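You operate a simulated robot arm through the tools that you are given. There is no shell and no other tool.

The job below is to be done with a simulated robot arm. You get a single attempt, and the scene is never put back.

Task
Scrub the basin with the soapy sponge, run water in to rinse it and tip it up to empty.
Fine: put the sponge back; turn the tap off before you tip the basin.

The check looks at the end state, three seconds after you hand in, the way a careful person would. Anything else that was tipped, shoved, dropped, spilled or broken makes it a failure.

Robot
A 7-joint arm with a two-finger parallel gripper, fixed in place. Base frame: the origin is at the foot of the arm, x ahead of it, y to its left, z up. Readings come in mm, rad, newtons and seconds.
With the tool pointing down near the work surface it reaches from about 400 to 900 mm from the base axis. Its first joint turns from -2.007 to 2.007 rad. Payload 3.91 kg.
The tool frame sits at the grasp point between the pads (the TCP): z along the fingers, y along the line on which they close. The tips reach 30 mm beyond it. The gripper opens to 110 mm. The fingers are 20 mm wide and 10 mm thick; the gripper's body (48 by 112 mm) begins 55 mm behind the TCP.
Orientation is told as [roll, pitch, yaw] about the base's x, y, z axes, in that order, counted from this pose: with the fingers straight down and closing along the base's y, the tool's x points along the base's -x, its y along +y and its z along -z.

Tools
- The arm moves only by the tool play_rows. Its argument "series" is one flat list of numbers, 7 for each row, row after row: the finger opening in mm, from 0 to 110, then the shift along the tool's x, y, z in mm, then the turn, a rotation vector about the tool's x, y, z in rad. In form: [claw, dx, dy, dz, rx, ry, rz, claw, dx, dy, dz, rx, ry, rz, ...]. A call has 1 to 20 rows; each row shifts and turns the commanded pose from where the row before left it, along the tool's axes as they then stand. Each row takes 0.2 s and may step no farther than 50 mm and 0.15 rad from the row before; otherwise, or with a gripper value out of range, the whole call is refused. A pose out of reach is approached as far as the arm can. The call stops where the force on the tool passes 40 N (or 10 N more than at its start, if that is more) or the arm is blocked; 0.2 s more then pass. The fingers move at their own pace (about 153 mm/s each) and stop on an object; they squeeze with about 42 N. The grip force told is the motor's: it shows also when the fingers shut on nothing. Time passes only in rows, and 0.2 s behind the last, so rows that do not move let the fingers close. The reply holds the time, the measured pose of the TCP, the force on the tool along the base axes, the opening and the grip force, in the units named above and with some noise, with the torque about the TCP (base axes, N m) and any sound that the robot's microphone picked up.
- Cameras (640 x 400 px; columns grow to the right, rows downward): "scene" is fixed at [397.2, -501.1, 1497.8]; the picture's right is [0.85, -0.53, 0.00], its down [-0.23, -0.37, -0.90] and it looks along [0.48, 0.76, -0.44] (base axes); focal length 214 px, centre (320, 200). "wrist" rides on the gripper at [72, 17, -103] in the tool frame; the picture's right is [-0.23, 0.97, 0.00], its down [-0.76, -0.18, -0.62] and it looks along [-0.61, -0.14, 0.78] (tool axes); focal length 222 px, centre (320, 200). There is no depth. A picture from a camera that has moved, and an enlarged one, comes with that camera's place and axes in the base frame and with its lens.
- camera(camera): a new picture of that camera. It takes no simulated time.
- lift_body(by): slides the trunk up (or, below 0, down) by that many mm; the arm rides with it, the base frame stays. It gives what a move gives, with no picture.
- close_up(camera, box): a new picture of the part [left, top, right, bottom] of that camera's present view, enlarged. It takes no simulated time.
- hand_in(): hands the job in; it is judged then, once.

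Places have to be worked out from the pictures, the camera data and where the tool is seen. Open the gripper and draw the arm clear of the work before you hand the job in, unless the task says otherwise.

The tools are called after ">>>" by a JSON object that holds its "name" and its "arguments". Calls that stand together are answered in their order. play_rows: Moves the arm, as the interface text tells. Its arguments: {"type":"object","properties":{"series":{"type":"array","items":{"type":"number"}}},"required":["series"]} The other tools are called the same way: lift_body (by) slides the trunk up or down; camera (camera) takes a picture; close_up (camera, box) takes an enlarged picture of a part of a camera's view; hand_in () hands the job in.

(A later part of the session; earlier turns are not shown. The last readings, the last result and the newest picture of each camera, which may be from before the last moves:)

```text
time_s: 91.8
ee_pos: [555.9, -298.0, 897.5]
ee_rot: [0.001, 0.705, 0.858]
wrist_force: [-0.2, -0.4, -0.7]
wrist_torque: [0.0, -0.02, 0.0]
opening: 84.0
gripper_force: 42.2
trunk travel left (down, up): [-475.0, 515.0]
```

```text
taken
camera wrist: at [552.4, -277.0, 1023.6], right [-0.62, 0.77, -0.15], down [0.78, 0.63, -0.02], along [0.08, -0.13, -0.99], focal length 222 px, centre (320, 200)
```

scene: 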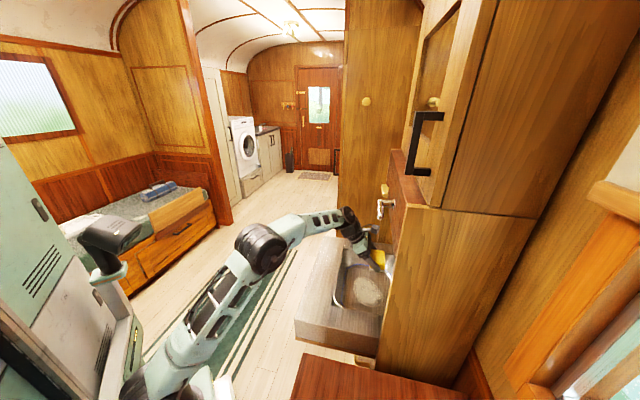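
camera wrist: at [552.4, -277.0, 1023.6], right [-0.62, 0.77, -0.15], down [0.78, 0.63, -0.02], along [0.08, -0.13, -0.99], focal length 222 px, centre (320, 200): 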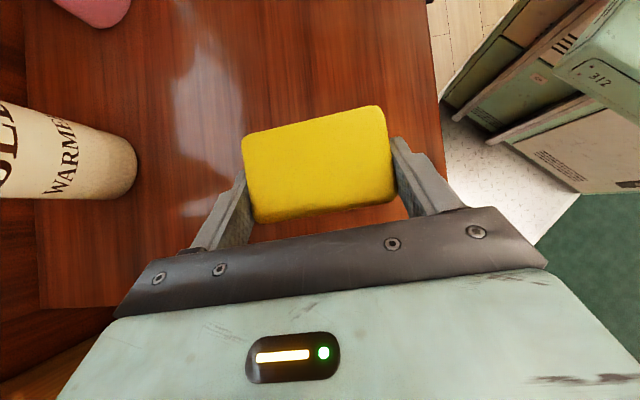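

Lowering to just above the desk, then in 1 mm steps until light contact.

>>> {"name": "play_rows", "arguments": {"series": [60, -6, 0, 7, 0, 0, 0, 60, -6, 0, 7, 0, 0, 0, 60, -6, 0, 7, 0, 0, 0, 60, -5, 0, 5.9, 0, 0, 0, 60, 0, 0, 0, 0, 0, 0]}}

>>> {"name": "play_rows", "arguments": {"series": [60, -0.7, 0, 0.8, 0, 0, 0, 60, -0.7, 0, 0.8, 0, 0, 0, 60, 0, 0, 0, 0, 0, 0]}}

```text
time_s: 93.0
ee_pos: [559.6, -294.7, 863.2]
ee_rot: [-0.001, 0.706, 0.857]
wrist_force: [0.1, -0.5, -0.3]
wrist_torque: [-0.02, 0.03, 0.02]
opening: 84.0
gripper_force: 42.0
trunk travel left (down, up): [-475.0, 515.0]
```

```text
time_s: 93.8
ee_pos: [559.3, -296.4, 862.0]
ee_rot: [0.001, 0.706, 0.857]
wrist_force: [0.1, -0.7, 0.1]
wrist_torque: [0.04, -0.02, -0.05]
opening: 84.2
gripper_force: 41.7
trunk travel left (down, up): [-475.0, 515.0]
```

Not touching yet; continuing down in small steps.

>>> {"name": "play_rows", "arguments": {"series": [60, -0.7, 0, 0.8, 0, 0, 0, 60, -0.7, 0, 0.8, 0, 0, 0, 60, -0.7, 0, 0.8, 0, 0, 0, 60, 0, 0, 0, 0, 0, 0]}}

>>> {"name": "play_rows", "arguments": {"series": [60, -0.7, 0, 0.8, 0, 0, 0, 60, -0.7, 0, 0.8, 0, 0, 0, 60, 0, 0, 0, 0, 0, 0]}}

```text
time_s: 94.8
ee_pos: [559.3, -295.3, 856.6]
ee_rot: [0.0, 0.705, 0.857]
wrist_force: [0.1, -0.1, -0.4]
wrist_torque: [0.02, -0.02, 0.02]
opening: 83.7
gripper_force: 41.8
trunk travel left (down, up): [-475.0, 515.0]
```

```text
time_s: 95.6
ee_pos: [558.3, -296.0, 855.6]
ee_rot: [-0.001, 0.707, 0.857]
wrist_force: [4.0, -0.5, 13.8]
wrist_torque: [-0.27, 0.31, 0.07]
opening: 84.1
gripper_force: 42.0
trunk travel left (down, up): [-475.0, 515.0]
```

The sponge is on the desk. Opening the fingers.

>>> {"name": "play_rows", "arguments": {"series": [90, 0, 0, 0, 0, 0, 0, 100, 0, 0, 0, 0, 0, 0, 110, 0, 0, 0, 0, 0, 0, 110, 0, 0, 0, 0, 0, 0]}}

>>> {"name": "play_rows", "arguments": {"series": [110, 6.4, 0, -7.6, 0, 0, 0, 110, 6.4, 0, -7.6, 0, 0, 0, 110, 13, 0, -15.2, 0, 0, 0, 110, 13, 0, -15.2, 0, 0, 0, 110, 20, 0, -23, 0, 0, 0, 110, 20, 0, -23, 0, 0, 0, 110, 20, 0, -23, 0, 0, 0, 110, 20, 0, -23, 0, 0, 0, 110, 20, 0, -23, 0, 0, 0]}}

>>> {"name": "camera", "arguments": {"camera": "wrist"}}

>>> {"name": "close_up", "arguments": {"camera": "scene", "box": [270, 320, 398, 400]}}

```text
time_s: 96.6
ee_pos: [558.6, -295.1, 854.1]
ee_rot: [0.001, 0.705, 0.858]
wrist_force: [-0.2, 0.1, 0.3]
wrist_torque: [0.0, 0.01, 0.01]
opening: 109.9
gripper_force: 0.0
trunk travel left (down, up): [-475.0, 515.0]
```

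```text
time_s: 98.6
ee_pos: [554.5, -294.4, 1065.2]
ee_rot: [-0.001, 0.705, 0.858]
wrist_force: [0.1, 0.9, 0.2]
wrist_torque: [0.0, 0.01, -0.02]
opening: 110.0
gripper_force: 0.1
trunk travel left (down, up): [-475.0, 515.0]
```

```text
taken
camera wrist: at [550.7, -274.1, 1192.7], right [-0.62, 0.77, -0.15], down [0.78, 0.63, -0.02], along [0.08, -0.13, -0.99], focal length 222 px, centre (320, 200)
```

wrist: 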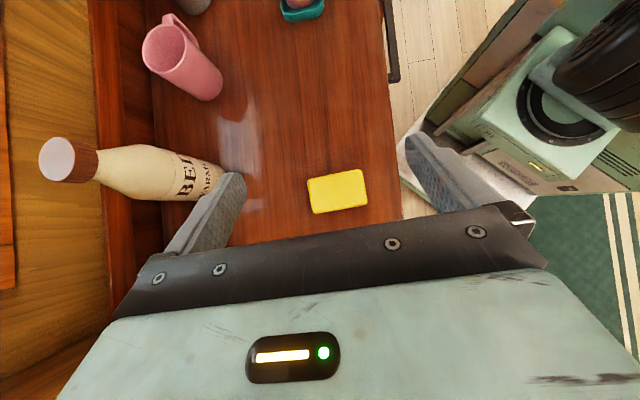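

```text
5.00 times, centred on (334, 360) of scene
camera zoom: at [397.2, -501.1, 1497.8], right [0.85, -0.53, 0.0], down [-0.23, -0.37, -0.9], along [0.48, 0.76, -0.44], focal length 1072 px, centre (250, -600)
```

zoom: 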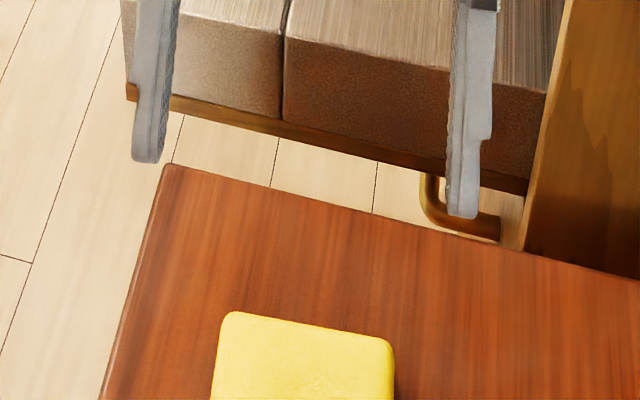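

The sponge is back on its spot. Next is the tap: I'll level the tool, go in front of the board's left side, and point the fingers horizontally at the chrome lever to use them as a pushing rod.

>>> {"name": "play_rows", "arguments": {"series": [40, 0, 0, 0, 0, -0.141, 0, 20, 0, 0, 0, 0, -0.141, 0, 0, 0, 0, 0, 0, -0.141, 0, 0, 0, 0, 0, 0, -0.141, 0, 0, 0, 0, 0, 0, -0.141, 0, 0, -41.3, 16.9, 0, 0, 0, 0, 0, -41.3, 16.9, 0, 0, 0, 0, 0, -41.3, 16.9, 0, 0, 0, 0, 0, -41.3, 16.9, 0, 0, 0, 0, 0, -41.3, 16.9, 0, 0, 0, 0, 0, -41.3, 16.9, 0, 0, 0, 0]}}

>>> {"name": "play_rows", "arguments": {"series": [0, 0, 0, 0, 0, 0, 0.149, 0, 0, 0, 0, 0, 0, 0.149, 0, 0, 0, 0, 0, 0, 0.149, 0, 0, 0, 0, 0, 0, 0.149, 0, 0, 0, 0, 0, 0, 0.149, 0, 0, 0, 0, 0, 0, 0.149, 0, 0, 0, 0, 0, 0, 0.149, 0, 0, 0, 0, 0, 0, 0.149, 0, 0, 0, 0, 0, 0, 0.149, 0, 0, 0, 0, 0, 0, 0.149, 0, 0, 0, 0, 0, 0, 0.149]}}

>>> {"name": "lift_body", "arguments": {"by": 250}}

>>> {"name": "camera", "arguments": {"camera": "wrist"}}

```text
time_s: 101.0
ee_pos: [643.8, -46.2, 1067.6]
ee_rot: [0.0, -0.002, 0.856]
wrist_force: [-0.2, -0.1, -1.1]
wrist_torque: [-0.01, -0.02, 0.02]
opening: 0.0
gripper_force: 37.9
trunk travel left (down, up): [-475.0, 515.0]
```

```text
time_s: 103.4
ee_pos: [643.5, -41.6, 1066.7]
ee_rot: [0.0, 0.0, -0.785]
wrist_force: [0.4, 0.5, 0.3]
wrist_torque: [0.03, 0.01, 0.0]
opening: 0.0
gripper_force: 37.8
trunk travel left (down, up): [-475.0, 515.0]
```

```text
time_s: 106.0
ee_pos: [643.7, -42.0, 1316.1]
ee_rot: [-0.001, 0.001, -0.783]
wrist_force: [-0.1, 0.1, -0.1]
wrist_torque: [-0.02, 0.06, 0.01]
opening: 0.0
gripper_force: 37.9
trunk travel left (down, up): [-725.0, 265.0]
```

```text
taken
camera wrist: at [604.8, 21.2, 1420.9], right [0.85, 0.53, 0.0], down [0.41, -0.66, 0.62], along [0.33, -0.53, -0.78], focal length 222 px, centre (320, 200)
```

wrist: 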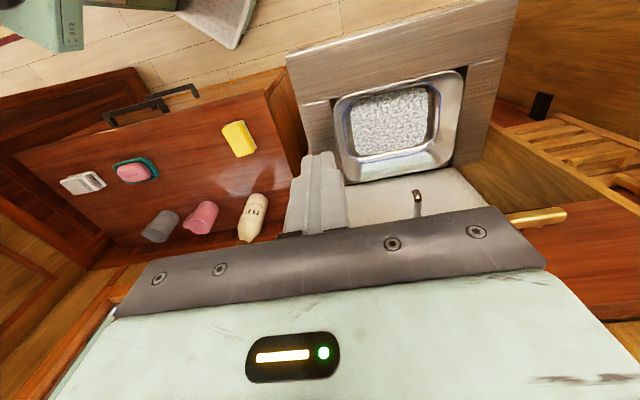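

The suds are plainly visible. I'll pitch up to look at the lever directly.

>>> {"name": "play_rows", "arguments": {"series": [0, 0, 0, 0, 0, -0.15, 0, 0, 0, 0, 0, 0, -0.15, 0, 0, 0, 0, 0, 0, -0.15, 0, 0, 0, 0, 0, 0, -0.15, 0]}}

>>> {"name": "camera", "arguments": {"camera": "wrist"}}

>>> {"name": "close_up", "arguments": {"camera": "wrist", "box": [280, 80, 520, 230]}}

```text
time_s: 107.0
ee_pos: [643.6, -42.0, 1316.9]
ee_rot: [0.001, -0.601, -0.784]
wrist_force: [-0.3, -0.9, -0.1]
wrist_torque: [0.04, -0.02, -0.01]
opening: 0.1
gripper_force: 37.7
trunk travel left (down, up): [-725.0, 265.0]
```

```text
taken
camera wrist: at [572.7, 54.0, 1361.7], right [0.82, 0.56, 0.13], down [0.07, -0.32, 0.94], along [0.57, -0.77, -0.3], focal length 222 px, centre (320, 200)
```

wrist: 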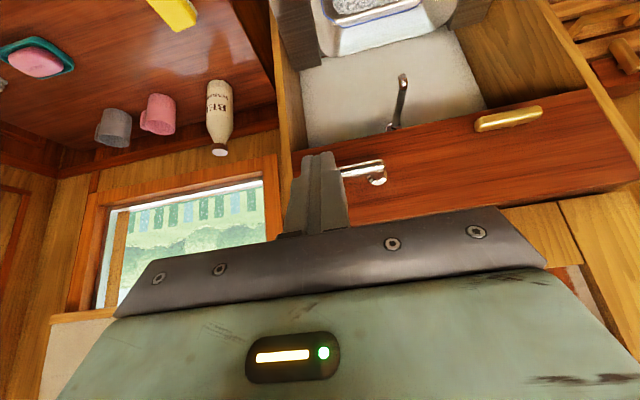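

```text
2.67 times, centred on (400, 155) of wrist
camera zoom: at [572.7, 54.0, 1361.7], right [0.82, 0.56, 0.13], down [0.07, -0.32, 0.94], along [0.57, -0.77, -0.3], focal length 592 px, centre (107, 320)
```

zoom: 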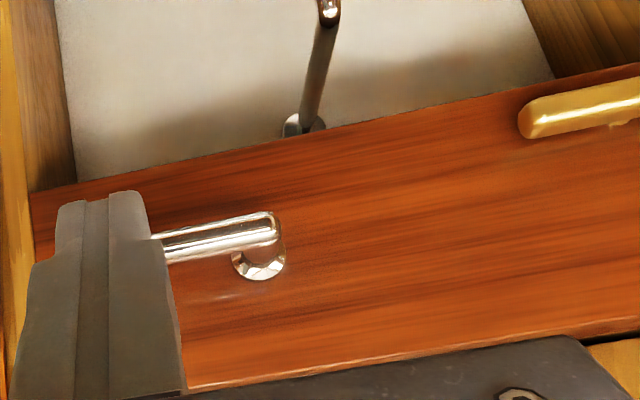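

The lever pivots at about (u 489, z 1231), its bar is about 18 mm thick at z≈1228, and it sticks out to v≈678. I'll level the fingers and bring the closed tips just above the bar's outer part.

>>> {"name": "play_rows", "arguments": {"series": [0, 0, 0, 0, 0, -0.15, 0, 0, 0, 0, 0, 0, -0.15, 0, 0, 0, 0, 0, 0, -0.15, 0, 0, 0, 0, 0, 0, -0.15, 0, 0, 0, 0, 0, 0, -0.15, 0, 0, 0, 0, 0, 0, -0.15, 0, 0, 10, 1.5, 44, 0, 0, 0, 0, 10, 1.5, 44, 0, 0, 0, 0, 10, 1.5, 44, 0, 0, 0, 0, 10, 0, 43, 0, 0, 0]}}

>>> {"name": "camera", "arguments": {"camera": "wrist"}}

>>> {"name": "close_up", "arguments": {"camera": "scene", "box": [320, 140, 448, 220]}}

```text
time_s: 109.2
ee_pos: [768.7, -160.4, 1263.4]
ee_rot: [0.005, -1.501, -0.787]
wrist_force: [-0.5, -0.2, -0.4]
wrist_torque: [0.03, 0.0, 0.01]
opening: 0.0
gripper_force: 37.8
trunk travel left (down, up): [-725.0, 265.0]
```

```text
taken
camera wrist: at [704.7, -70.2, 1199.2], right [0.7, 0.68, 0.23], down [-0.53, 0.27, 0.8], along [0.48, -0.68, 0.55], focal length 222 px, centre (320, 200)
```

wrist: 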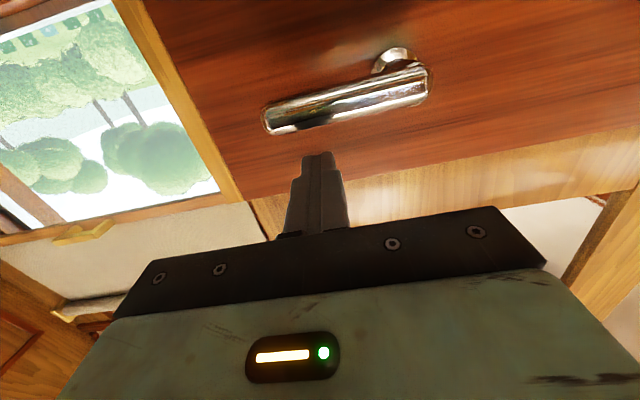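

```text
5.00 times, centred on (384, 180) of scene
camera zoom: at [397.2, -501.1, 1497.8], right [0.85, -0.53, 0.0], down [-0.23, -0.37, -0.9], along [0.48, 0.76, -0.44], focal length 1072 px, centre (0, 300)
```

zoom: 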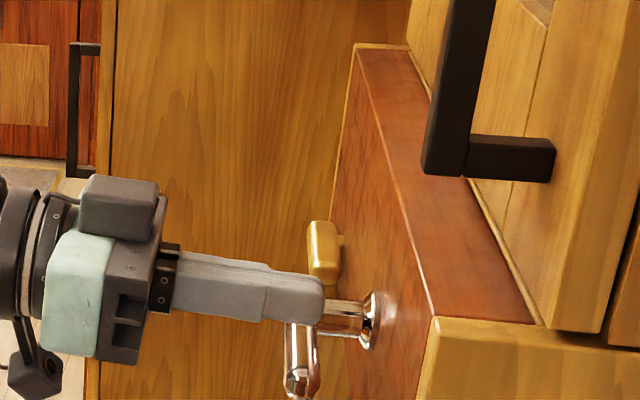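

The closed tips are directly above the lever's outer part. I'll push down through the first ~30° of arc and check for force, motion and sound.

>>> {"name": "play_rows", "arguments": {"series": [0, 6, 0, 6, 0, 0, 0, 0, 6, 0, 0, 0, 0, 0, 0, 6, -1.5, 0, 0, 0, 0, 0, 6, -1.5, 0, 0, 0, 0, 0, 6, -1, 0, 0, 0, 0]}}

>>> {"name": "close_up", "arguments": {"camera": "scene", "box": [320, 140, 448, 220]}}

>>> {"name": "camera", "arguments": {"camera": "wrist"}}

```text
time_s: 110.3
ee_pos: [771.7, -163.2, 1246.3]
ee_rot: [0.237, -1.518, -1.013]
wrist_force: [0.5, 1.4, 8.8]
wrist_torque: [-0.2, -0.17, 0.08]
opening: 0.0
gripper_force: 38.2
trunk travel left (down, up): [-725.0, 265.0]
stopped in row 5: the force on the tool passed its limit at 45 N (the readings are from after the stop); the commanded pose is now the measured one
```

```text
5.00 times, centred on (384, 180) of scene
camera zoom: at [397.2, -501.1, 1497.8], right [0.85, -0.53, 0.0], down [-0.23, -0.37, -0.9], along [0.48, 0.76, -0.44], focal length 1072 px, centre (0, 300)
```

zoom: 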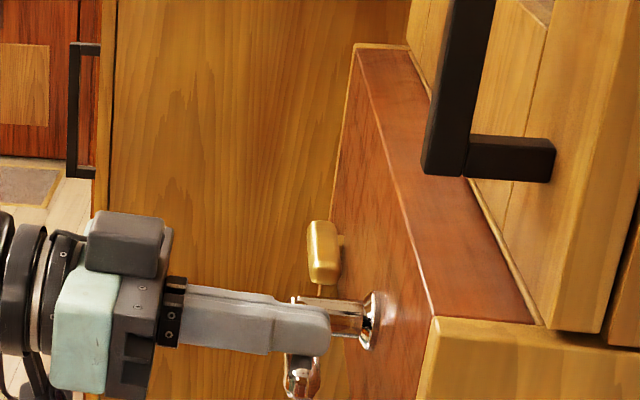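

```text
taken
camera wrist: at [708.3, -75.5, 1180.4], right [0.69, 0.68, 0.24], down [-0.55, 0.28, 0.79], along [0.47, -0.68, 0.56], focal length 222 px, centre (320, 200)
```

wrist: 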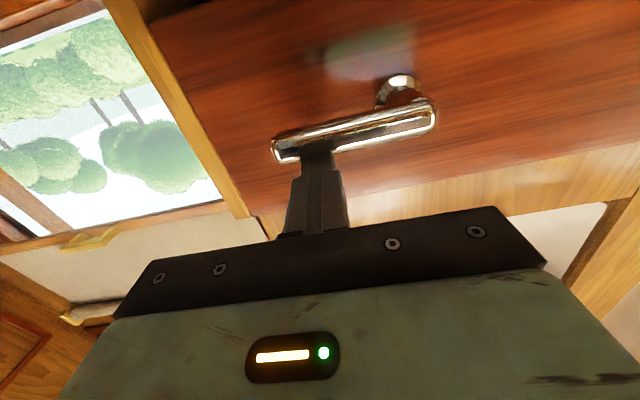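

Pushing down is blocked at once, so the lever must turn upward. I'll back out, go under the bar and push up.

>>> {"name": "play_rows", "arguments": {"series": [0, -6, 0, 0, 0, 0, 0, 0, 0, 0, -30, 0, 0, 0, 0, 0, 0, -25, 0, 0, 0, 0, 26, 0, 0, 0, 0, 0, 0, 27, 0, 0, 0, 0, 0, 0, 0, 0, 28, 0, 0, 0, 0, 0, 0, 27, 0, 0, 0]}}

>>> {"name": "camera", "arguments": {"camera": "wrist"}}

>>> {"name": "close_up", "arguments": {"camera": "scene", "box": [320, 150, 448, 230]}}

```text
time_s: 111.9
ee_pos: [769.3, -160.7, 1198.1]
ee_rot: [0.172, -1.516, -0.952]
wrist_force: [0.1, 0.7, 0.3]
wrist_torque: [0.01, 0.03, -0.03]
opening: 0.2
gripper_force: 38.2
trunk travel left (down, up): [-725.0, 265.0]
```

```text
taken
camera wrist: at [705.6, -73.2, 1130.9], right [0.69, 0.68, 0.24], down [-0.54, 0.28, 0.79], along [0.48, -0.68, 0.56], focal length 222 px, centre (320, 200)
```

wrist: 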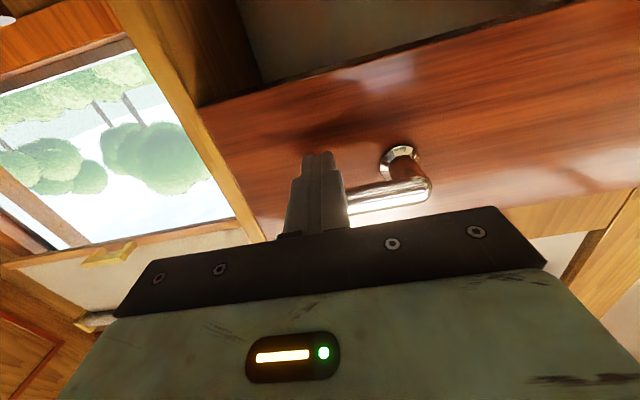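

```text
5.00 times, centred on (384, 190) of scene
camera zoom: at [397.2, -501.1, 1497.8], right [0.85, -0.53, 0.0], down [-0.23, -0.37, -0.9], along [0.48, 0.76, -0.44], focal length 1072 px, centre (0, 250)
```

zoom: 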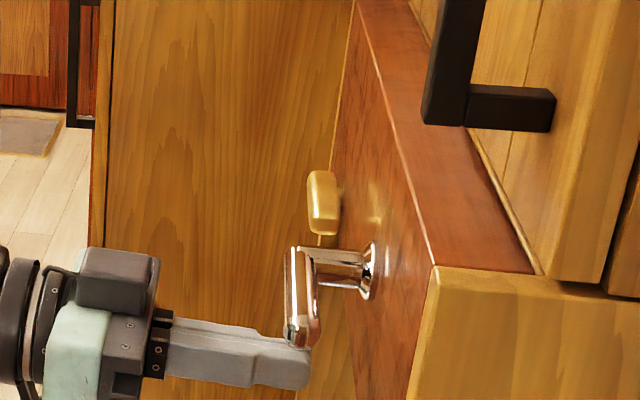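

The tips are under the bar. Pushing up gently along the arc.

>>> {"name": "play_rows", "arguments": {"series": [0, -7, 0, 0, 0, 0, 0, 0, -7, -1, 0, 0, 0, 0, 0, -6, -1.5, 0, 0, 0, 0, 0, -6, -1, 0, 0, 0, 0, 0, -6, 0, 0, 0, 0, 0]}}

>>> {"name": "close_up", "arguments": {"camera": "scene", "box": [320, 150, 448, 230]}}

>>> {"name": "close_up", "arguments": {"camera": "scene", "box": [300, 220, 428, 310]}}

```text
time_s: 113.1
ee_pos: [767.4, -165.2, 1230.1]
ee_rot: [0.179, -1.514, -0.956]
wrist_force: [0.0, 0.6, -0.7]
wrist_torque: [0.0, 0.01, 0.0]
opening: 0.0
gripper_force: 37.8
trunk travel left (down, up): [-725.0, 265.0]
```

```text
5.00 times, centred on (384, 190) of scene
camera zoom: at [397.2, -501.1, 1497.8], right [0.85, -0.53, 0.0], down [-0.23, -0.37, -0.9], along [0.48, 0.76, -0.44], focal length 1072 px, centre (0, 250)
```

zoom: 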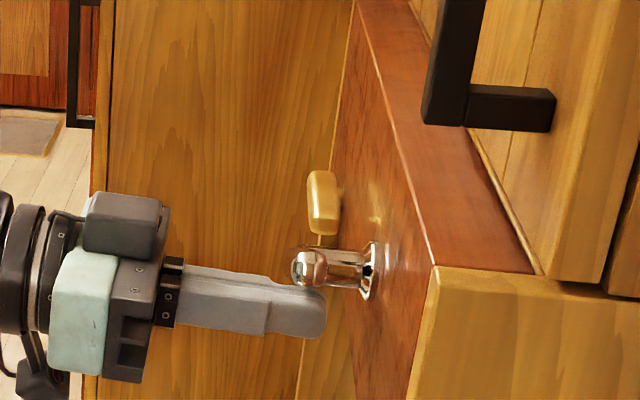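

```text
4.44 times, centred on (364, 265) of scene
camera zoom: at [397.2, -501.1, 1497.8], right [0.85, -0.53, 0.0], down [-0.23, -0.37, -0.9], along [0.48, 0.76, -0.44], focal length 953 px, centre (124, -89)
```

zoom: 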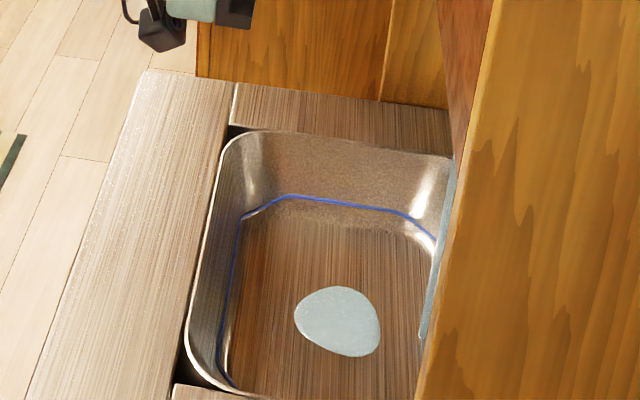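

The lever turns upward: water is running, the suds have rinsed away and a pool is forming. I'll move the tips above the lever now, ready to close it, and watch the level.

>>> {"name": "play_rows", "arguments": {"series": [0, 0, 0, -30, 0, 0, 0, 0, 0, 0, -25, 0, 0, 0, 0, -32, 0, 0, 0, 0, 0, 0, -33, 0, 0, 0, 0, 0, 0, 0, 0, 28, 0, 0, 0, 0, 0, 0, 27, 0, 0, 0]}}

>>> {"name": "close_up", "arguments": {"camera": "scene", "box": [300, 220, 428, 310]}}

>>> {"name": "close_up", "arguments": {"camera": "scene", "box": [320, 150, 448, 230]}}

```text
time_s: 114.5
ee_pos: [772.9, -167.8, 1294.6]
ee_rot: [0.171, -1.515, -0.949]
wrist_force: [-0.5, 0.0, 0.0]
wrist_torque: [0.02, -0.01, -0.01]
opening: 0.0
gripper_force: 38.0
trunk travel left (down, up): [-725.0, 265.0]
```

```text
4.44 times, centred on (364, 265) of scene
camera zoom: at [397.2, -501.1, 1497.8], right [0.85, -0.53, 0.0], down [-0.23, -0.37, -0.9], along [0.48, 0.76, -0.44], focal length 953 px, centre (124, -89)
```

zoom: 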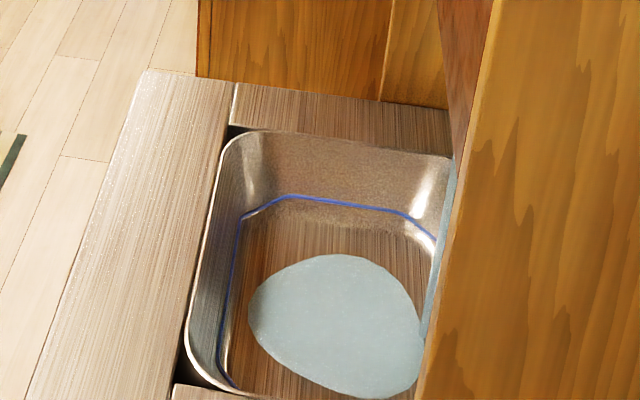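

```text
5.00 times, centred on (384, 190) of scene
camera zoom: at [397.2, -501.1, 1497.8], right [0.85, -0.53, 0.0], down [-0.23, -0.37, -0.9], along [0.48, 0.76, -0.44], focal length 1072 px, centre (0, 250)
```

zoom: 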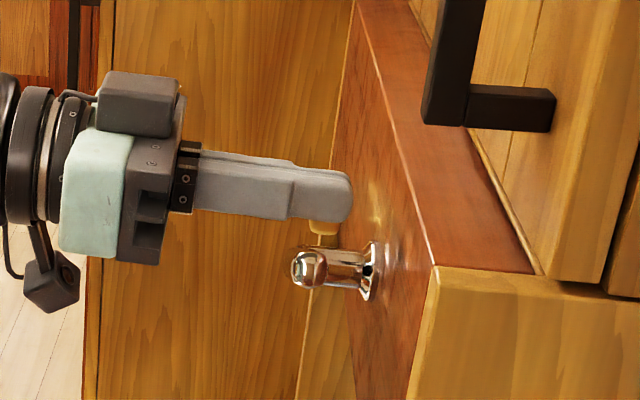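

The pool already covers most of the floor. I'll wait in short steps, watching it against the blue line.

>>> {"name": "play_rows", "arguments": {"series": [0, 0, 0, 0, 0, 0, 0, 0, 0, 0, 0, 0, 0, 0, 0, 0, 0, 0, 0, 0, 0, 0, 0, 0, 0, 0, 0, 0]}}

>>> {"name": "close_up", "arguments": {"camera": "scene", "box": [300, 220, 428, 310]}}

```text
time_s: 115.5
ee_pos: [770.9, -168.7, 1293.1]
ee_rot: [0.175, -1.515, -0.955]
wrist_force: [-0.4, -0.2, -0.2]
wrist_torque: [0.01, 0.01, 0.01]
opening: 0.0
gripper_force: 37.7
trunk travel left (down, up): [-725.0, 265.0]
```

```text
4.44 times, centred on (364, 265) of scene
camera zoom: at [397.2, -501.1, 1497.8], right [0.85, -0.53, 0.0], down [-0.23, -0.37, -0.9], along [0.48, 0.76, -0.44], focal length 953 px, centre (124, -89)
```

zoom: 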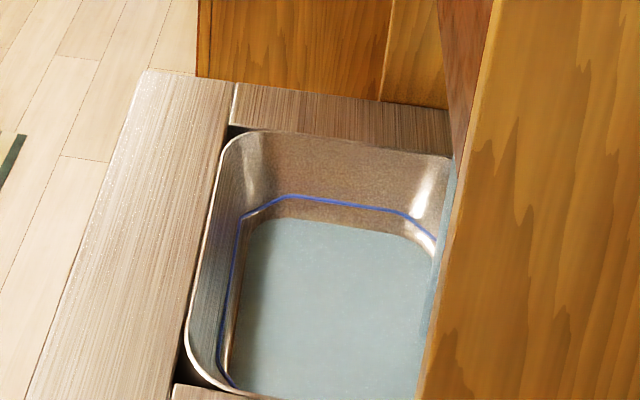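

The floor is covered and the level is just under the blue line; a little more time.

>>> {"name": "play_rows", "arguments": {"series": [0, 4, 0, 0, 0, 0, 0, 0, 4, 0, 0, 0, 0, 0, 0, 0, 0, 0, 0, 0, 0]}}

>>> {"name": "close_up", "arguments": {"camera": "scene", "box": [300, 220, 428, 310]}}

```text
time_s: 116.3
ee_pos: [770.1, -167.6, 1285.7]
ee_rot: [0.178, -1.515, -0.96]
wrist_force: [-0.4, 0.5, -0.4]
wrist_torque: [0.03, -0.03, -0.04]
opening: 0.0
gripper_force: 37.5
trunk travel left (down, up): [-725.0, 265.0]
```

```text
4.44 times, centred on (364, 265) of scene
camera zoom: at [397.2, -501.1, 1497.8], right [0.85, -0.53, 0.0], down [-0.23, -0.37, -0.9], along [0.48, 0.76, -0.44], focal length 953 px, centre (124, -89)
```

zoom: 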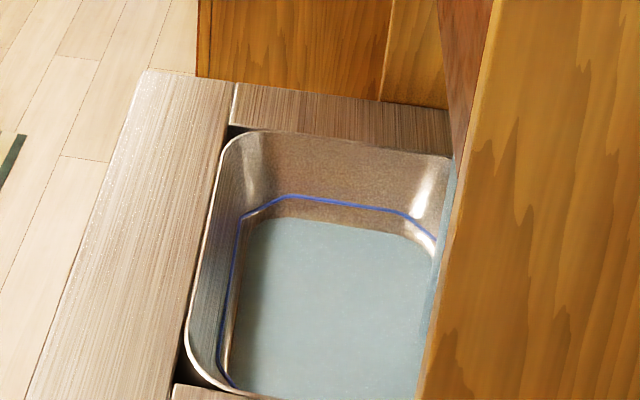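

The level is rising slowly now. Waiting another second.

>>> {"name": "play_rows", "arguments": {"series": [0, 0, 0, 0, 0, 0, 0, 0, 0, 0, 0, 0, 0, 0, 0, 0, 0, 0, 0, 0, 0, 0, 0, 0, 0, 0, 0, 0, 0, 0, 0, 0, 0, 0, 0]}}

>>> {"name": "close_up", "arguments": {"camera": "scene", "box": [300, 220, 428, 310]}}

```text
time_s: 117.5
ee_pos: [770.7, -167.8, 1286.2]
ee_rot: [0.177, -1.514, -0.954]
wrist_force: [0.0, -0.1, -0.2]
wrist_torque: [-0.01, -0.01, -0.01]
opening: 0.0
gripper_force: 37.9
trunk travel left (down, up): [-725.0, 265.0]
```

```text
4.44 times, centred on (364, 265) of scene
camera zoom: at [397.2, -501.1, 1497.8], right [0.85, -0.53, 0.0], down [-0.23, -0.37, -0.9], along [0.48, 0.76, -0.44], focal length 953 px, centre (124, -89)
```

zoom: 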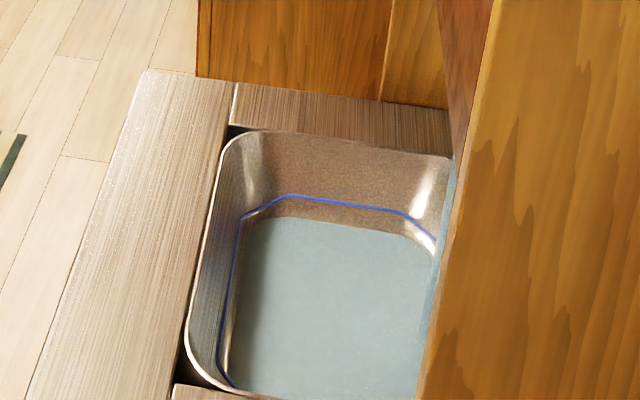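

It's rising slowly at this small opening. Waiting two more seconds.

>>> {"name": "play_rows", "arguments": {"series": [0, 0, 0, 0, 0, 0, 0, 0, 0, 0, 0, 0, 0, 0, 0, 0, 0, 0, 0, 0, 0, 0, 0, 0, 0, 0, 0, 0, 0, 0, 0, 0, 0, 0, 0, 0, 0, 0, 0, 0, 0, 0, 0, 0, 0, 0, 0, 0, 0, 0, 0, 0, 0, 0, 0, 0, 0, 0, 0, 0, 0, 0, 0]}}

>>> {"name": "close_up", "arguments": {"camera": "scene", "box": [300, 220, 428, 310]}}

```text
time_s: 119.5
ee_pos: [771.0, -168.4, 1285.3]
ee_rot: [0.177, -1.514, -0.955]
wrist_force: [0.1, -0.5, -0.1]
wrist_torque: [0.0, 0.02, -0.02]
opening: 0.0
gripper_force: 38.0
trunk travel left (down, up): [-725.0, 265.0]
```

```text
4.44 times, centred on (364, 265) of scene
camera zoom: at [397.2, -501.1, 1497.8], right [0.85, -0.53, 0.0], down [-0.23, -0.37, -0.9], along [0.48, 0.76, -0.44], focal length 953 px, centre (124, -89)
```

zoom: 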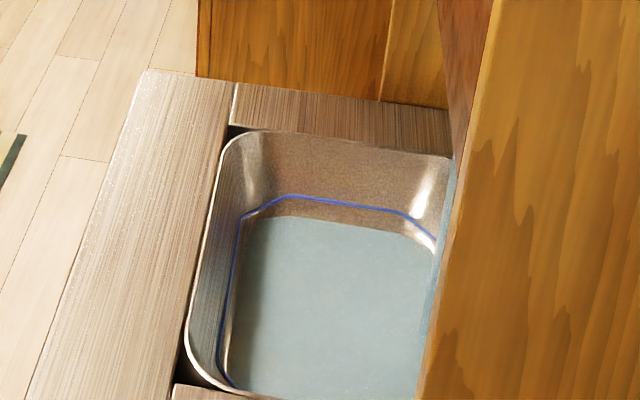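

Rate is slow; I'll wait 4 s and compare again.

>>> {"name": "play_rows", "arguments": {"series": [0, 0, 0, 0, 0, 0, 0, 0, 0, 0, 0, 0, 0, 0, 0, 0, 0, 0, 0, 0, 0, 0, 0, 0, 0, 0, 0, 0, 0, 0, 0, 0, 0, 0, 0, 0, 0, 0, 0, 0, 0, 0, 0, 0, 0, 0, 0, 0, 0, 0, 0, 0, 0, 0, 0, 0, 0, 0, 0, 0, 0, 0, 0, 0, 0, 0, 0, 0, 0, 0, 0, 0, 0, 0, 0, 0, 0, 0, 0, 0, 0, 0, 0, 0, 0, 0, 0, 0, 0, 0, 0, 0, 0, 0, 0, 0, 0, 0, 0, 0, 0, 0, 0, 0, 0, 0, 0, 0, 0, 0, 0, 0, 0, 0, 0, 0, 0, 0, 0, 0, 0, 0, 0, 0, 0, 0, 0, 0, 0, 0, 0, 0, 0, 0, 0, 0, 0, 0, 0, 0]}}

>>> {"name": "close_up", "arguments": {"camera": "scene", "box": [300, 220, 428, 310]}}

```text
time_s: 123.7
ee_pos: [770.7, -168.5, 1285.7]
ee_rot: [0.177, -1.516, -0.953]
wrist_force: [-1.0, 0.4, -0.9]
wrist_torque: [0.02, 0.01, 0.01]
opening: 0.0
gripper_force: 37.2
trunk travel left (down, up): [-725.0, 265.0]
```

```text
4.44 times, centred on (364, 265) of scene
camera zoom: at [397.2, -501.1, 1497.8], right [0.85, -0.53, 0.0], down [-0.23, -0.37, -0.9], along [0.48, 0.76, -0.44], focal length 953 px, centre (124, -89)
```

zoom: 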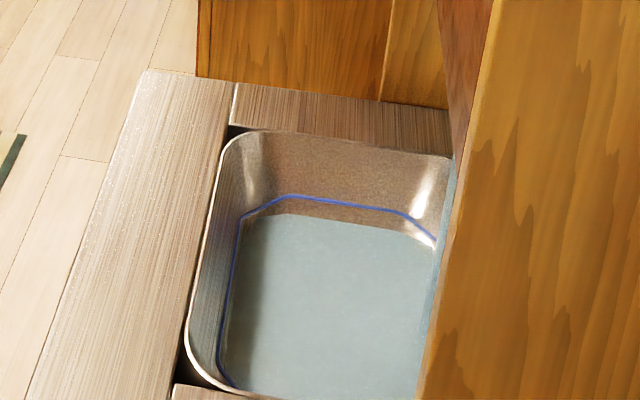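

About 3 px per 4 s, so it needs roughly 16–20 s more to reach the line. I'll keep waiting in two chunks.

>>> {"name": "play_rows", "arguments": {"series": [0, 0, 0, 0, 0, 0, 0, 0, 0, 0, 0, 0, 0, 0, 0, 0, 0, 0, 0, 0, 0, 0, 0, 0, 0, 0, 0, 0, 0, 0, 0, 0, 0, 0, 0, 0, 0, 0, 0, 0, 0, 0, 0, 0, 0, 0, 0, 0, 0, 0, 0, 0, 0, 0, 0, 0, 0, 0, 0, 0, 0, 0, 0, 0, 0, 0, 0, 0, 0, 0, 0, 0, 0, 0, 0, 0, 0, 0, 0, 0, 0, 0, 0, 0, 0, 0, 0, 0, 0, 0, 0, 0, 0, 0, 0, 0, 0, 0, 0, 0, 0, 0, 0, 0, 0, 0, 0, 0, 0, 0, 0, 0, 0, 0, 0, 0, 0, 0, 0, 0, 0, 0, 0, 0, 0, 0, 0, 0, 0, 0, 0, 0, 0, 0, 0, 0, 0, 0, 0, 0]}}

>>> {"name": "play_rows", "arguments": {"series": [0, 0, 0, 0, 0, 0, 0, 0, 0, 0, 0, 0, 0, 0, 0, 0, 0, 0, 0, 0, 0, 0, 0, 0, 0, 0, 0, 0, 0, 0, 0, 0, 0, 0, 0, 0, 0, 0, 0, 0, 0, 0, 0, 0, 0, 0, 0, 0, 0, 0, 0, 0, 0, 0, 0, 0, 0, 0, 0, 0, 0, 0, 0, 0, 0, 0, 0, 0, 0, 0, 0, 0, 0, 0, 0, 0, 0, 0, 0, 0, 0, 0, 0, 0, 0, 0, 0, 0, 0, 0, 0, 0, 0, 0, 0, 0, 0, 0, 0, 0, 0, 0, 0, 0, 0, 0, 0, 0, 0, 0, 0, 0, 0, 0, 0, 0, 0, 0, 0, 0, 0, 0, 0, 0, 0, 0, 0, 0, 0, 0, 0, 0, 0, 0, 0, 0, 0, 0, 0, 0]}}

>>> {"name": "close_up", "arguments": {"camera": "scene", "box": [300, 220, 428, 310]}}

```text
time_s: 127.9
ee_pos: [771.0, -167.9, 1285.5]
ee_rot: [0.178, -1.514, -0.953]
wrist_force: [0.2, 0.4, -0.2]
wrist_torque: [0.01, 0.0, -0.03]
opening: 0.0
gripper_force: 37.7
trunk travel left (down, up): [-725.0, 265.0]
```

```text
time_s: 132.1
ee_pos: [770.7, -167.9, 1286.7]
ee_rot: [0.177, -1.516, -0.953]
wrist_force: [-0.9, -0.6, -1.2]
wrist_torque: [-0.02, -0.01, -0.02]
opening: 0.0
gripper_force: 37.9
trunk travel left (down, up): [-725.0, 265.0]
```

```text
4.44 times, centred on (364, 265) of scene
camera zoom: at [397.2, -501.1, 1497.8], right [0.85, -0.53, 0.0], down [-0.23, -0.37, -0.9], along [0.48, 0.76, -0.44], focal length 953 px, centre (124, -89)
```

zoom: 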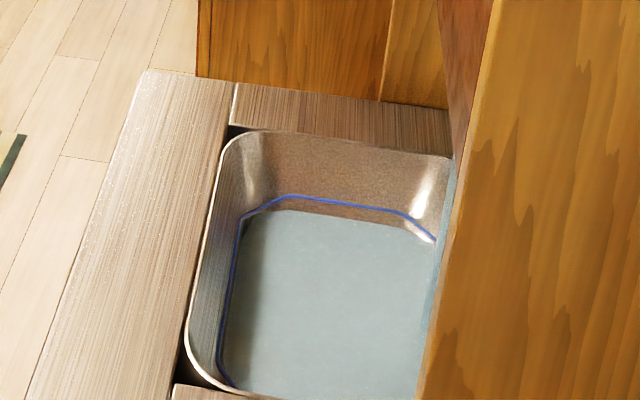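

Level is climbing steadily; about 25 s to the line at this rate. Continuing.

>>> {"name": "play_rows", "arguments": {"series": [0, 0, 0, 0, 0, 0, 0, 0, 0, 0, 0, 0, 0, 0, 0, 0, 0, 0, 0, 0, 0, 0, 0, 0, 0, 0, 0, 0, 0, 0, 0, 0, 0, 0, 0, 0, 0, 0, 0, 0, 0, 0, 0, 0, 0, 0, 0, 0, 0, 0, 0, 0, 0, 0, 0, 0, 0, 0, 0, 0, 0, 0, 0, 0, 0, 0, 0, 0, 0, 0, 0, 0, 0, 0, 0, 0, 0, 0, 0, 0, 0, 0, 0, 0, 0, 0, 0, 0, 0, 0, 0, 0, 0, 0, 0, 0, 0, 0, 0, 0, 0, 0, 0, 0, 0, 0, 0, 0, 0, 0, 0, 0, 0, 0, 0, 0, 0, 0, 0, 0, 0, 0, 0, 0, 0, 0, 0, 0, 0, 0, 0, 0, 0, 0, 0, 0, 0, 0, 0, 0]}}

>>> {"name": "play_rows", "arguments": {"series": [0, 0, 0, 0, 0, 0, 0, 0, 0, 0, 0, 0, 0, 0, 0, 0, 0, 0, 0, 0, 0, 0, 0, 0, 0, 0, 0, 0, 0, 0, 0, 0, 0, 0, 0, 0, 0, 0, 0, 0, 0, 0, 0, 0, 0, 0, 0, 0, 0, 0, 0, 0, 0, 0, 0, 0, 0, 0, 0, 0, 0, 0, 0, 0, 0, 0, 0, 0, 0, 0, 0, 0, 0, 0, 0, 0, 0, 0, 0, 0, 0, 0, 0, 0, 0, 0, 0, 0, 0, 0, 0, 0, 0, 0, 0, 0, 0, 0, 0, 0, 0, 0, 0, 0, 0, 0, 0, 0, 0, 0, 0, 0, 0, 0, 0, 0, 0, 0, 0, 0, 0, 0, 0, 0, 0, 0, 0, 0, 0, 0, 0, 0, 0, 0, 0, 0, 0, 0, 0, 0]}}

>>> {"name": "play_rows", "arguments": {"series": [0, 0, 0, 0, 0, 0, 0, 0, 0, 0, 0, 0, 0, 0, 0, 0, 0, 0, 0, 0, 0, 0, 0, 0, 0, 0, 0, 0, 0, 0, 0, 0, 0, 0, 0, 0, 0, 0, 0, 0, 0, 0, 0, 0, 0, 0, 0, 0, 0, 0, 0, 0, 0, 0, 0, 0, 0, 0, 0, 0, 0, 0, 0, 0, 0, 0, 0, 0, 0, 0, 0, 0, 0, 0, 0, 0, 0, 0, 0, 0, 0, 0, 0, 0, 0, 0, 0, 0, 0, 0, 0, 0, 0, 0, 0, 0, 0, 0, 0, 0, 0, 0, 0, 0, 0, 0, 0, 0, 0, 0, 0, 0, 0, 0, 0, 0, 0, 0, 0, 0, 0, 0, 0, 0, 0, 0, 0, 0, 0, 0, 0, 0, 0, 0, 0, 0, 0, 0, 0, 0]}}

>>> {"name": "close_up", "arguments": {"camera": "scene", "box": [300, 220, 428, 310]}}

```text
time_s: 136.3
ee_pos: [771.9, -167.9, 1286.5]
ee_rot: [0.175, -1.515, -0.956]
wrist_force: [0.5, -0.9, -0.7]
wrist_torque: [0.0, -0.02, -0.01]
opening: 0.0
gripper_force: 38.0
trunk travel left (down, up): [-725.0, 265.0]
```

```text
time_s: 140.5
ee_pos: [771.4, -167.9, 1285.8]
ee_rot: [0.177, -1.515, -0.955]
wrist_force: [0.3, 0.0, 0.8]
wrist_torque: [-0.05, 0.0, -0.04]
opening: 0.0
gripper_force: 38.2
trunk travel left (down, up): [-725.0, 265.0]
```

```text
time_s: 144.7
ee_pos: [771.3, -167.7, 1285.1]
ee_rot: [0.177, -1.515, -0.955]
wrist_force: [-0.2, -0.5, 0.0]
wrist_torque: [0.01, 0.04, -0.01]
opening: 0.2
gripper_force: 37.5
trunk travel left (down, up): [-725.0, 265.0]
```

```text
4.44 times, centred on (364, 265) of scene
camera zoom: at [397.2, -501.1, 1497.8], right [0.85, -0.53, 0.0], down [-0.23, -0.37, -0.9], along [0.48, 0.76, -0.44], focal length 953 px, centre (124, -89)
```

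zoom: 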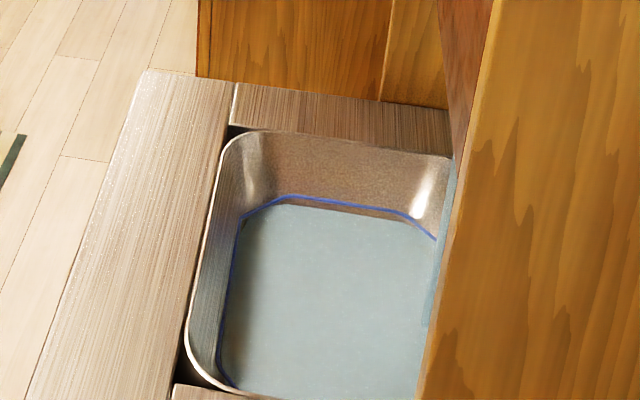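

Nearly there: about 7 px to go at roughly 0.4 px/s. Four more chunks, then check.

>>> {"name": "play_rows", "arguments": {"series": [0, 0, 0, 0, 0, 0, 0, 0, 0, 0, 0, 0, 0, 0, 0, 0, 0, 0, 0, 0, 0, 0, 0, 0, 0, 0, 0, 0, 0, 0, 0, 0, 0, 0, 0, 0, 0, 0, 0, 0, 0, 0, 0, 0, 0, 0, 0, 0, 0, 0, 0, 0, 0, 0, 0, 0, 0, 0, 0, 0, 0, 0, 0, 0, 0, 0, 0, 0, 0, 0, 0, 0, 0, 0, 0, 0, 0, 0, 0, 0, 0, 0, 0, 0, 0, 0, 0, 0, 0, 0, 0, 0, 0, 0, 0, 0, 0, 0, 0, 0, 0, 0, 0, 0, 0, 0, 0, 0, 0, 0, 0, 0, 0, 0, 0, 0, 0, 0, 0, 0, 0, 0, 0, 0, 0, 0, 0, 0, 0, 0, 0, 0, 0, 0, 0, 0, 0, 0, 0, 0]}}

>>> {"name": "play_rows", "arguments": {"series": [0, 0, 0, 0, 0, 0, 0, 0, 0, 0, 0, 0, 0, 0, 0, 0, 0, 0, 0, 0, 0, 0, 0, 0, 0, 0, 0, 0, 0, 0, 0, 0, 0, 0, 0, 0, 0, 0, 0, 0, 0, 0, 0, 0, 0, 0, 0, 0, 0, 0, 0, 0, 0, 0, 0, 0, 0, 0, 0, 0, 0, 0, 0, 0, 0, 0, 0, 0, 0, 0, 0, 0, 0, 0, 0, 0, 0, 0, 0, 0, 0, 0, 0, 0, 0, 0, 0, 0, 0, 0, 0, 0, 0, 0, 0, 0, 0, 0, 0, 0, 0, 0, 0, 0, 0, 0, 0, 0, 0, 0, 0, 0, 0, 0, 0, 0, 0, 0, 0, 0, 0, 0, 0, 0, 0, 0, 0, 0, 0, 0, 0, 0, 0, 0, 0, 0, 0, 0, 0, 0]}}

>>> {"name": "play_rows", "arguments": {"series": [0, 0, 0, 0, 0, 0, 0, 0, 0, 0, 0, 0, 0, 0, 0, 0, 0, 0, 0, 0, 0, 0, 0, 0, 0, 0, 0, 0, 0, 0, 0, 0, 0, 0, 0, 0, 0, 0, 0, 0, 0, 0, 0, 0, 0, 0, 0, 0, 0, 0, 0, 0, 0, 0, 0, 0, 0, 0, 0, 0, 0, 0, 0, 0, 0, 0, 0, 0, 0, 0, 0, 0, 0, 0, 0, 0, 0, 0, 0, 0, 0, 0, 0, 0, 0, 0, 0, 0, 0, 0, 0, 0, 0, 0, 0, 0, 0, 0, 0, 0, 0, 0, 0, 0, 0, 0, 0, 0, 0, 0, 0, 0, 0, 0, 0, 0, 0, 0, 0, 0, 0, 0, 0, 0, 0, 0, 0, 0, 0, 0, 0, 0, 0, 0, 0, 0, 0, 0, 0, 0]}}

>>> {"name": "play_rows", "arguments": {"series": [0, 0, 0, 0, 0, 0, 0, 0, 0, 0, 0, 0, 0, 0, 0, 0, 0, 0, 0, 0, 0, 0, 0, 0, 0, 0, 0, 0, 0, 0, 0, 0, 0, 0, 0, 0, 0, 0, 0, 0, 0, 0, 0, 0, 0, 0, 0, 0, 0, 0, 0, 0, 0, 0, 0, 0, 0, 0, 0, 0, 0, 0, 0, 0, 0, 0, 0, 0, 0, 0, 0, 0, 0, 0, 0, 0, 0, 0, 0, 0, 0, 0, 0, 0, 0, 0, 0, 0, 0, 0, 0, 0, 0, 0, 0, 0, 0, 0, 0, 0, 0, 0, 0, 0, 0, 0, 0, 0, 0, 0, 0, 0, 0, 0, 0, 0, 0, 0, 0, 0, 0, 0, 0, 0, 0, 0, 0, 0, 0, 0, 0, 0, 0, 0, 0, 0, 0, 0, 0, 0]}}

>>> {"name": "close_up", "arguments": {"camera": "scene", "box": [300, 220, 428, 310]}}

```text
time_s: 148.9
ee_pos: [772.0, -169.0, 1285.8]
ee_rot: [0.175, -1.514, -0.954]
wrist_force: [-1.4, -0.9, 0.6]
wrist_torque: [0.02, 0.0, 0.0]
opening: 0.0
gripper_force: 38.6
trunk travel left (down, up): [-725.0, 265.0]
```

```text
time_s: 153.1
ee_pos: [771.2, -167.3, 1287.1]
ee_rot: [0.176, -1.516, -0.955]
wrist_force: [0.1, 0.9, 0.1]
wrist_torque: [0.03, -0.03, 0.01]
opening: 0.1
gripper_force: 37.4
trunk travel left (down, up): [-725.0, 265.0]
```

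```text
time_s: 157.3
ee_pos: [770.2, -168.0, 1285.9]
ee_rot: [0.177, -1.514, -0.955]
wrist_force: [-0.7, 0.1, 0.1]
wrist_torque: [0.02, -0.01, 0.0]
opening: 0.2
gripper_force: 37.1
trunk travel left (down, up): [-725.0, 265.0]
```

```text
time_s: 161.5
ee_pos: [770.5, -167.8, 1285.9]
ee_rot: [0.173, -1.515, -0.955]
wrist_force: [-0.6, 1.0, -0.9]
wrist_torque: [-0.02, -0.01, 0.0]
opening: 0.1
gripper_force: 37.6
trunk travel left (down, up): [-725.0, 265.0]
```

```text
4.44 times, centred on (364, 265) of scene
camera zoom: at [397.2, -501.1, 1497.8], right [0.85, -0.53, 0.0], down [-0.23, -0.37, -0.9], along [0.48, 0.76, -0.44], focal length 953 px, centre (124, -89)
```

zoom: 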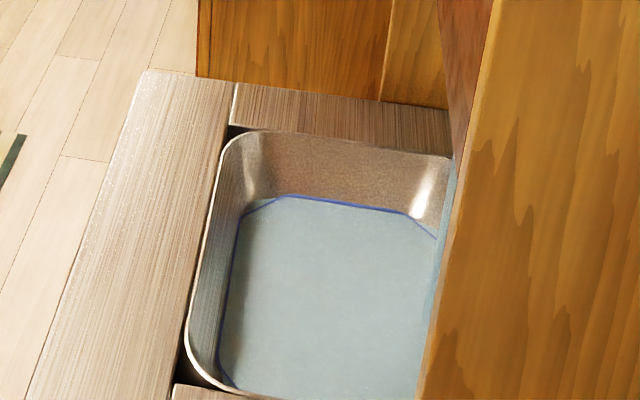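

Water has reached the blue line. Turning the tap off now by pushing the lever back down to its stop.

>>> {"name": "play_rows", "arguments": {"series": [0, 9, 0, 0, 0, 0, 0, 0, 9, 0, 0, 0, 0, 0, 0, 9, 1, 0, 0, 0, 0, 0, 7, 1, 0, 0, 0, 0, 0, 4, 1, 0, 0, 0, 0, 0, 4, 0, 0, 0, 0, 0]}}

>>> {"name": "close_up", "arguments": {"camera": "scene", "box": [320, 150, 448, 230]}}

>>> {"name": "close_up", "arguments": {"camera": "scene", "box": [300, 220, 428, 310]}}

```text
time_s: 162.9
ee_pos: [769.8, -164.5, 1245.3]
ee_rot: [0.228, -1.518, -1.004]
wrist_force: [-0.8, 1.3, 11.9]
wrist_torque: [-0.23, -0.22, 0.13]
opening: 0.1
gripper_force: 37.7
trunk travel left (down, up): [-725.0, 265.0]
```

```text
5.00 times, centred on (384, 190) of scene
camera zoom: at [397.2, -501.1, 1497.8], right [0.85, -0.53, 0.0], down [-0.23, -0.37, -0.9], along [0.48, 0.76, -0.44], focal length 1072 px, centre (0, 250)
```

zoom: 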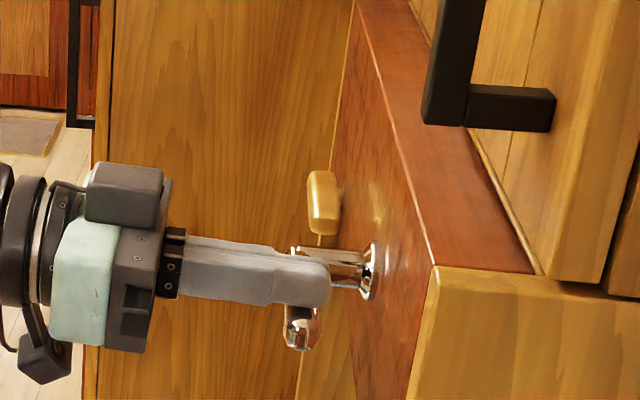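

```text
4.44 times, centred on (364, 265) of scene
camera zoom: at [397.2, -501.1, 1497.8], right [0.85, -0.53, 0.0], down [-0.23, -0.37, -0.9], along [0.48, 0.76, -0.44], focal length 953 px, centre (124, -89)
```

zoom: 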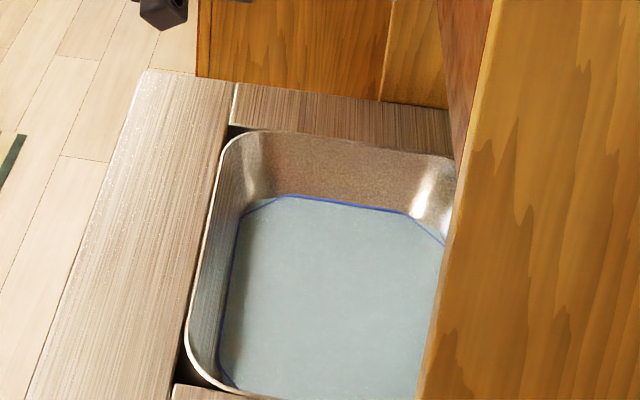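

The lever is back at its stop and the stream has gone. I'll back away and check the tap and bowl with the wrist camera.

>>> {"name": "play_rows", "arguments": {"series": [0, -6, 0, 0, 0, 0, 0, 0, -4, 0, -40, 0, 0, 0, 0, 0, 0, -45, 0, 0, 0, 0, 0, 0, -45, 0, 0, 0, 0, 0, 0, -45, 0, 0, 0, 0, 0, 0, 0, 0, 0.15, 0, 0, 0, 0, 0, 0, 0.15, 0, 0, 0, 0, 0, 0, 0.15, 0, 0, 0, 0, 0, 0, 0.15, 0, 0, 0, 0, 0, 0, 0.15, 0, 0, 0, 0, 0, 0, 0.15, 0]}}

>>> {"name": "camera", "arguments": {"camera": "wrist"}}

>>> {"name": "close_up", "arguments": {"camera": "wrist", "box": [260, 0, 560, 188]}}

```text
time_s: 165.3
ee_pos: [646.3, -42.2, 1262.5]
ee_rot: [0.013, -0.614, -0.787]
wrist_force: [0.3, -0.4, 1.6]
wrist_torque: [0.0, 0.0, 0.01]
opening: 0.0
gripper_force: 37.6
trunk travel left (down, up): [-725.0, 265.0]
```

```text
taken
camera wrist: at [574.4, 52.7, 1307.4], right [0.82, 0.56, 0.14], down [0.06, -0.32, 0.95], along [0.58, -0.76, -0.29], focal length 222 px, centre (320, 200)
```

wrist: 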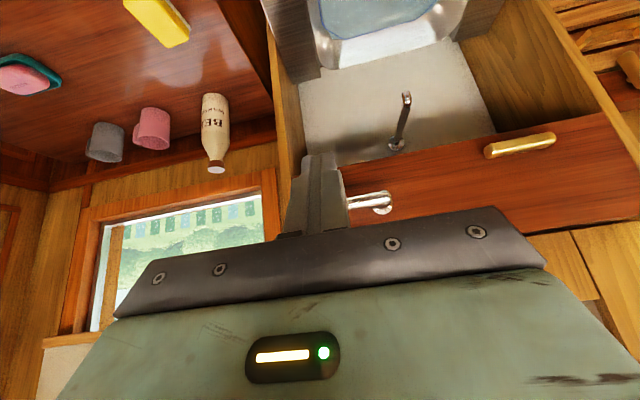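

```text
2.13 times, centred on (410, 94) of wrist
camera zoom: at [574.4, 52.7, 1307.4], right [0.82, 0.56, 0.14], down [0.06, -0.32, 0.95], along [0.58, -0.76, -0.29], focal length 473 px, centre (128, 426)
```

zoom: 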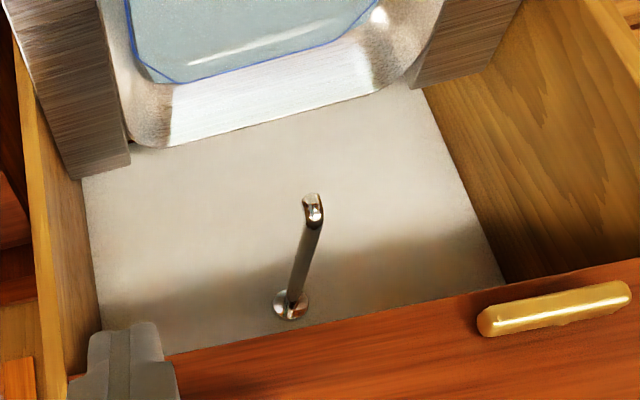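

The tap is off with no drip, and the water sits at the line. Now for tipping: I'll back away from the counter, go low, and point the fingers under the front edge.

>>> {"name": "play_rows", "arguments": {"series": [0, 25.5, 28, -18, 0, 0, 0, 0, 25.5, 28, -18, 0, 0, 0, 0, 25.5, 28, -18, 0, 0, 0, 0, 25.5, 28, -18, 0, 0, 0, 0, 25.5, 28, -18, 0, 0, 0, 0, 25.5, 28, -18, 0, 0, 0]}}

>>> {"name": "lift_body", "arguments": {"by": -400}}

>>> {"name": "lift_body", "arguments": {"by": -200}}

>>> {"name": "play_rows", "arguments": {"series": [0, 0, 0, 0, 0, -0.15, 0, 0, 0, 0, 0, 0, -0.15, 0, 0, 0, 0, 0, 0, -0.15, 0, 0, 0, 0, 0, 0, -0.15, 0, 0, 0, 0, 0, 0, -0.15, 0, 0, 0, 0, 0, 0, -0.13, 0]}}

>>> {"name": "camera", "arguments": {"camera": "wrist"}}

>>> {"name": "camera", "arguments": {"camera": "scene"}}

```text
time_s: 166.7
ee_pos: [630.2, 210.5, 1265.1]
ee_rot: [0.013, -0.617, -0.786]
wrist_force: [-0.6, -0.8, 0.5]
wrist_torque: [0.04, 0.0, 0.02]
opening: 0.0
gripper_force: 37.7
trunk travel left (down, up): [-725.0, 265.0]
```

```text
time_s: 170.6
ee_pos: [630.3, 210.0, 864.2]
ee_rot: [0.012, -0.618, -0.787]
wrist_force: [0.0, -0.2, 0.2]
wrist_torque: [-0.01, -0.02, -0.03]
opening: 0.0
gripper_force: 37.4
trunk travel left (down, up): [-325.0, 665.0]
```

```text
time_s: 172.7
ee_pos: [630.8, 210.4, 664.8]
ee_rot: [0.011, -0.616, -0.786]
wrist_force: [-0.1, -0.2, 1.0]
wrist_torque: [0.01, -0.01, -0.02]
opening: 0.0
gripper_force: 37.5
trunk travel left (down, up): [-125.0, 865.0]
```

```text
time_s: 174.1
ee_pos: [631.3, 211.1, 664.1]
ee_rot: [0.142, -1.497, -0.922]
wrist_force: [0.5, 0.5, -0.2]
wrist_torque: [0.01, -0.03, -0.01]
opening: 0.2
gripper_force: 37.8
trunk travel left (down, up): [-125.0, 865.0]
```

```text
taken
camera wrist: at [565.8, 299.8, 601.0], right [0.69, 0.68, 0.24], down [-0.53, 0.27, 0.8], along [0.48, -0.68, 0.55], focal length 222 px, centre (320, 200)
```

wrist: 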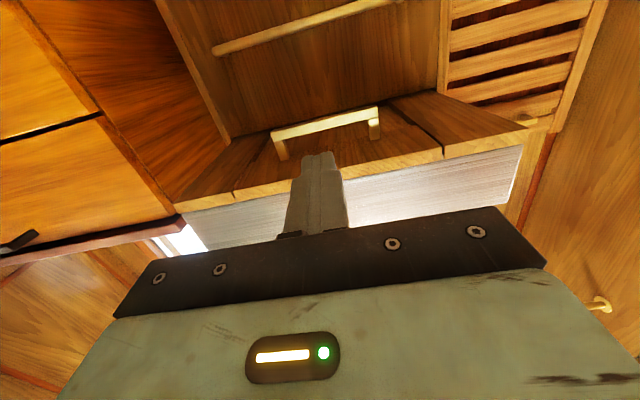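

```text
taken
```

scene: 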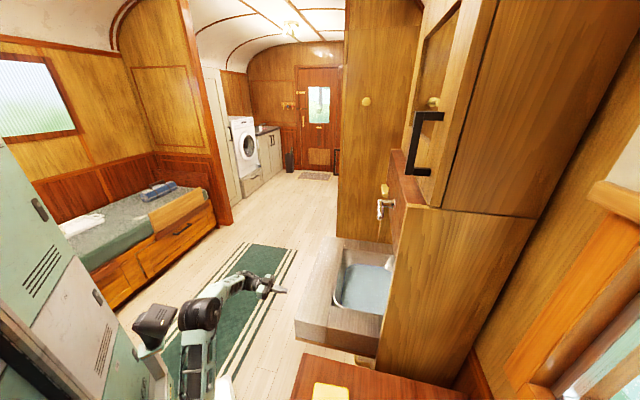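

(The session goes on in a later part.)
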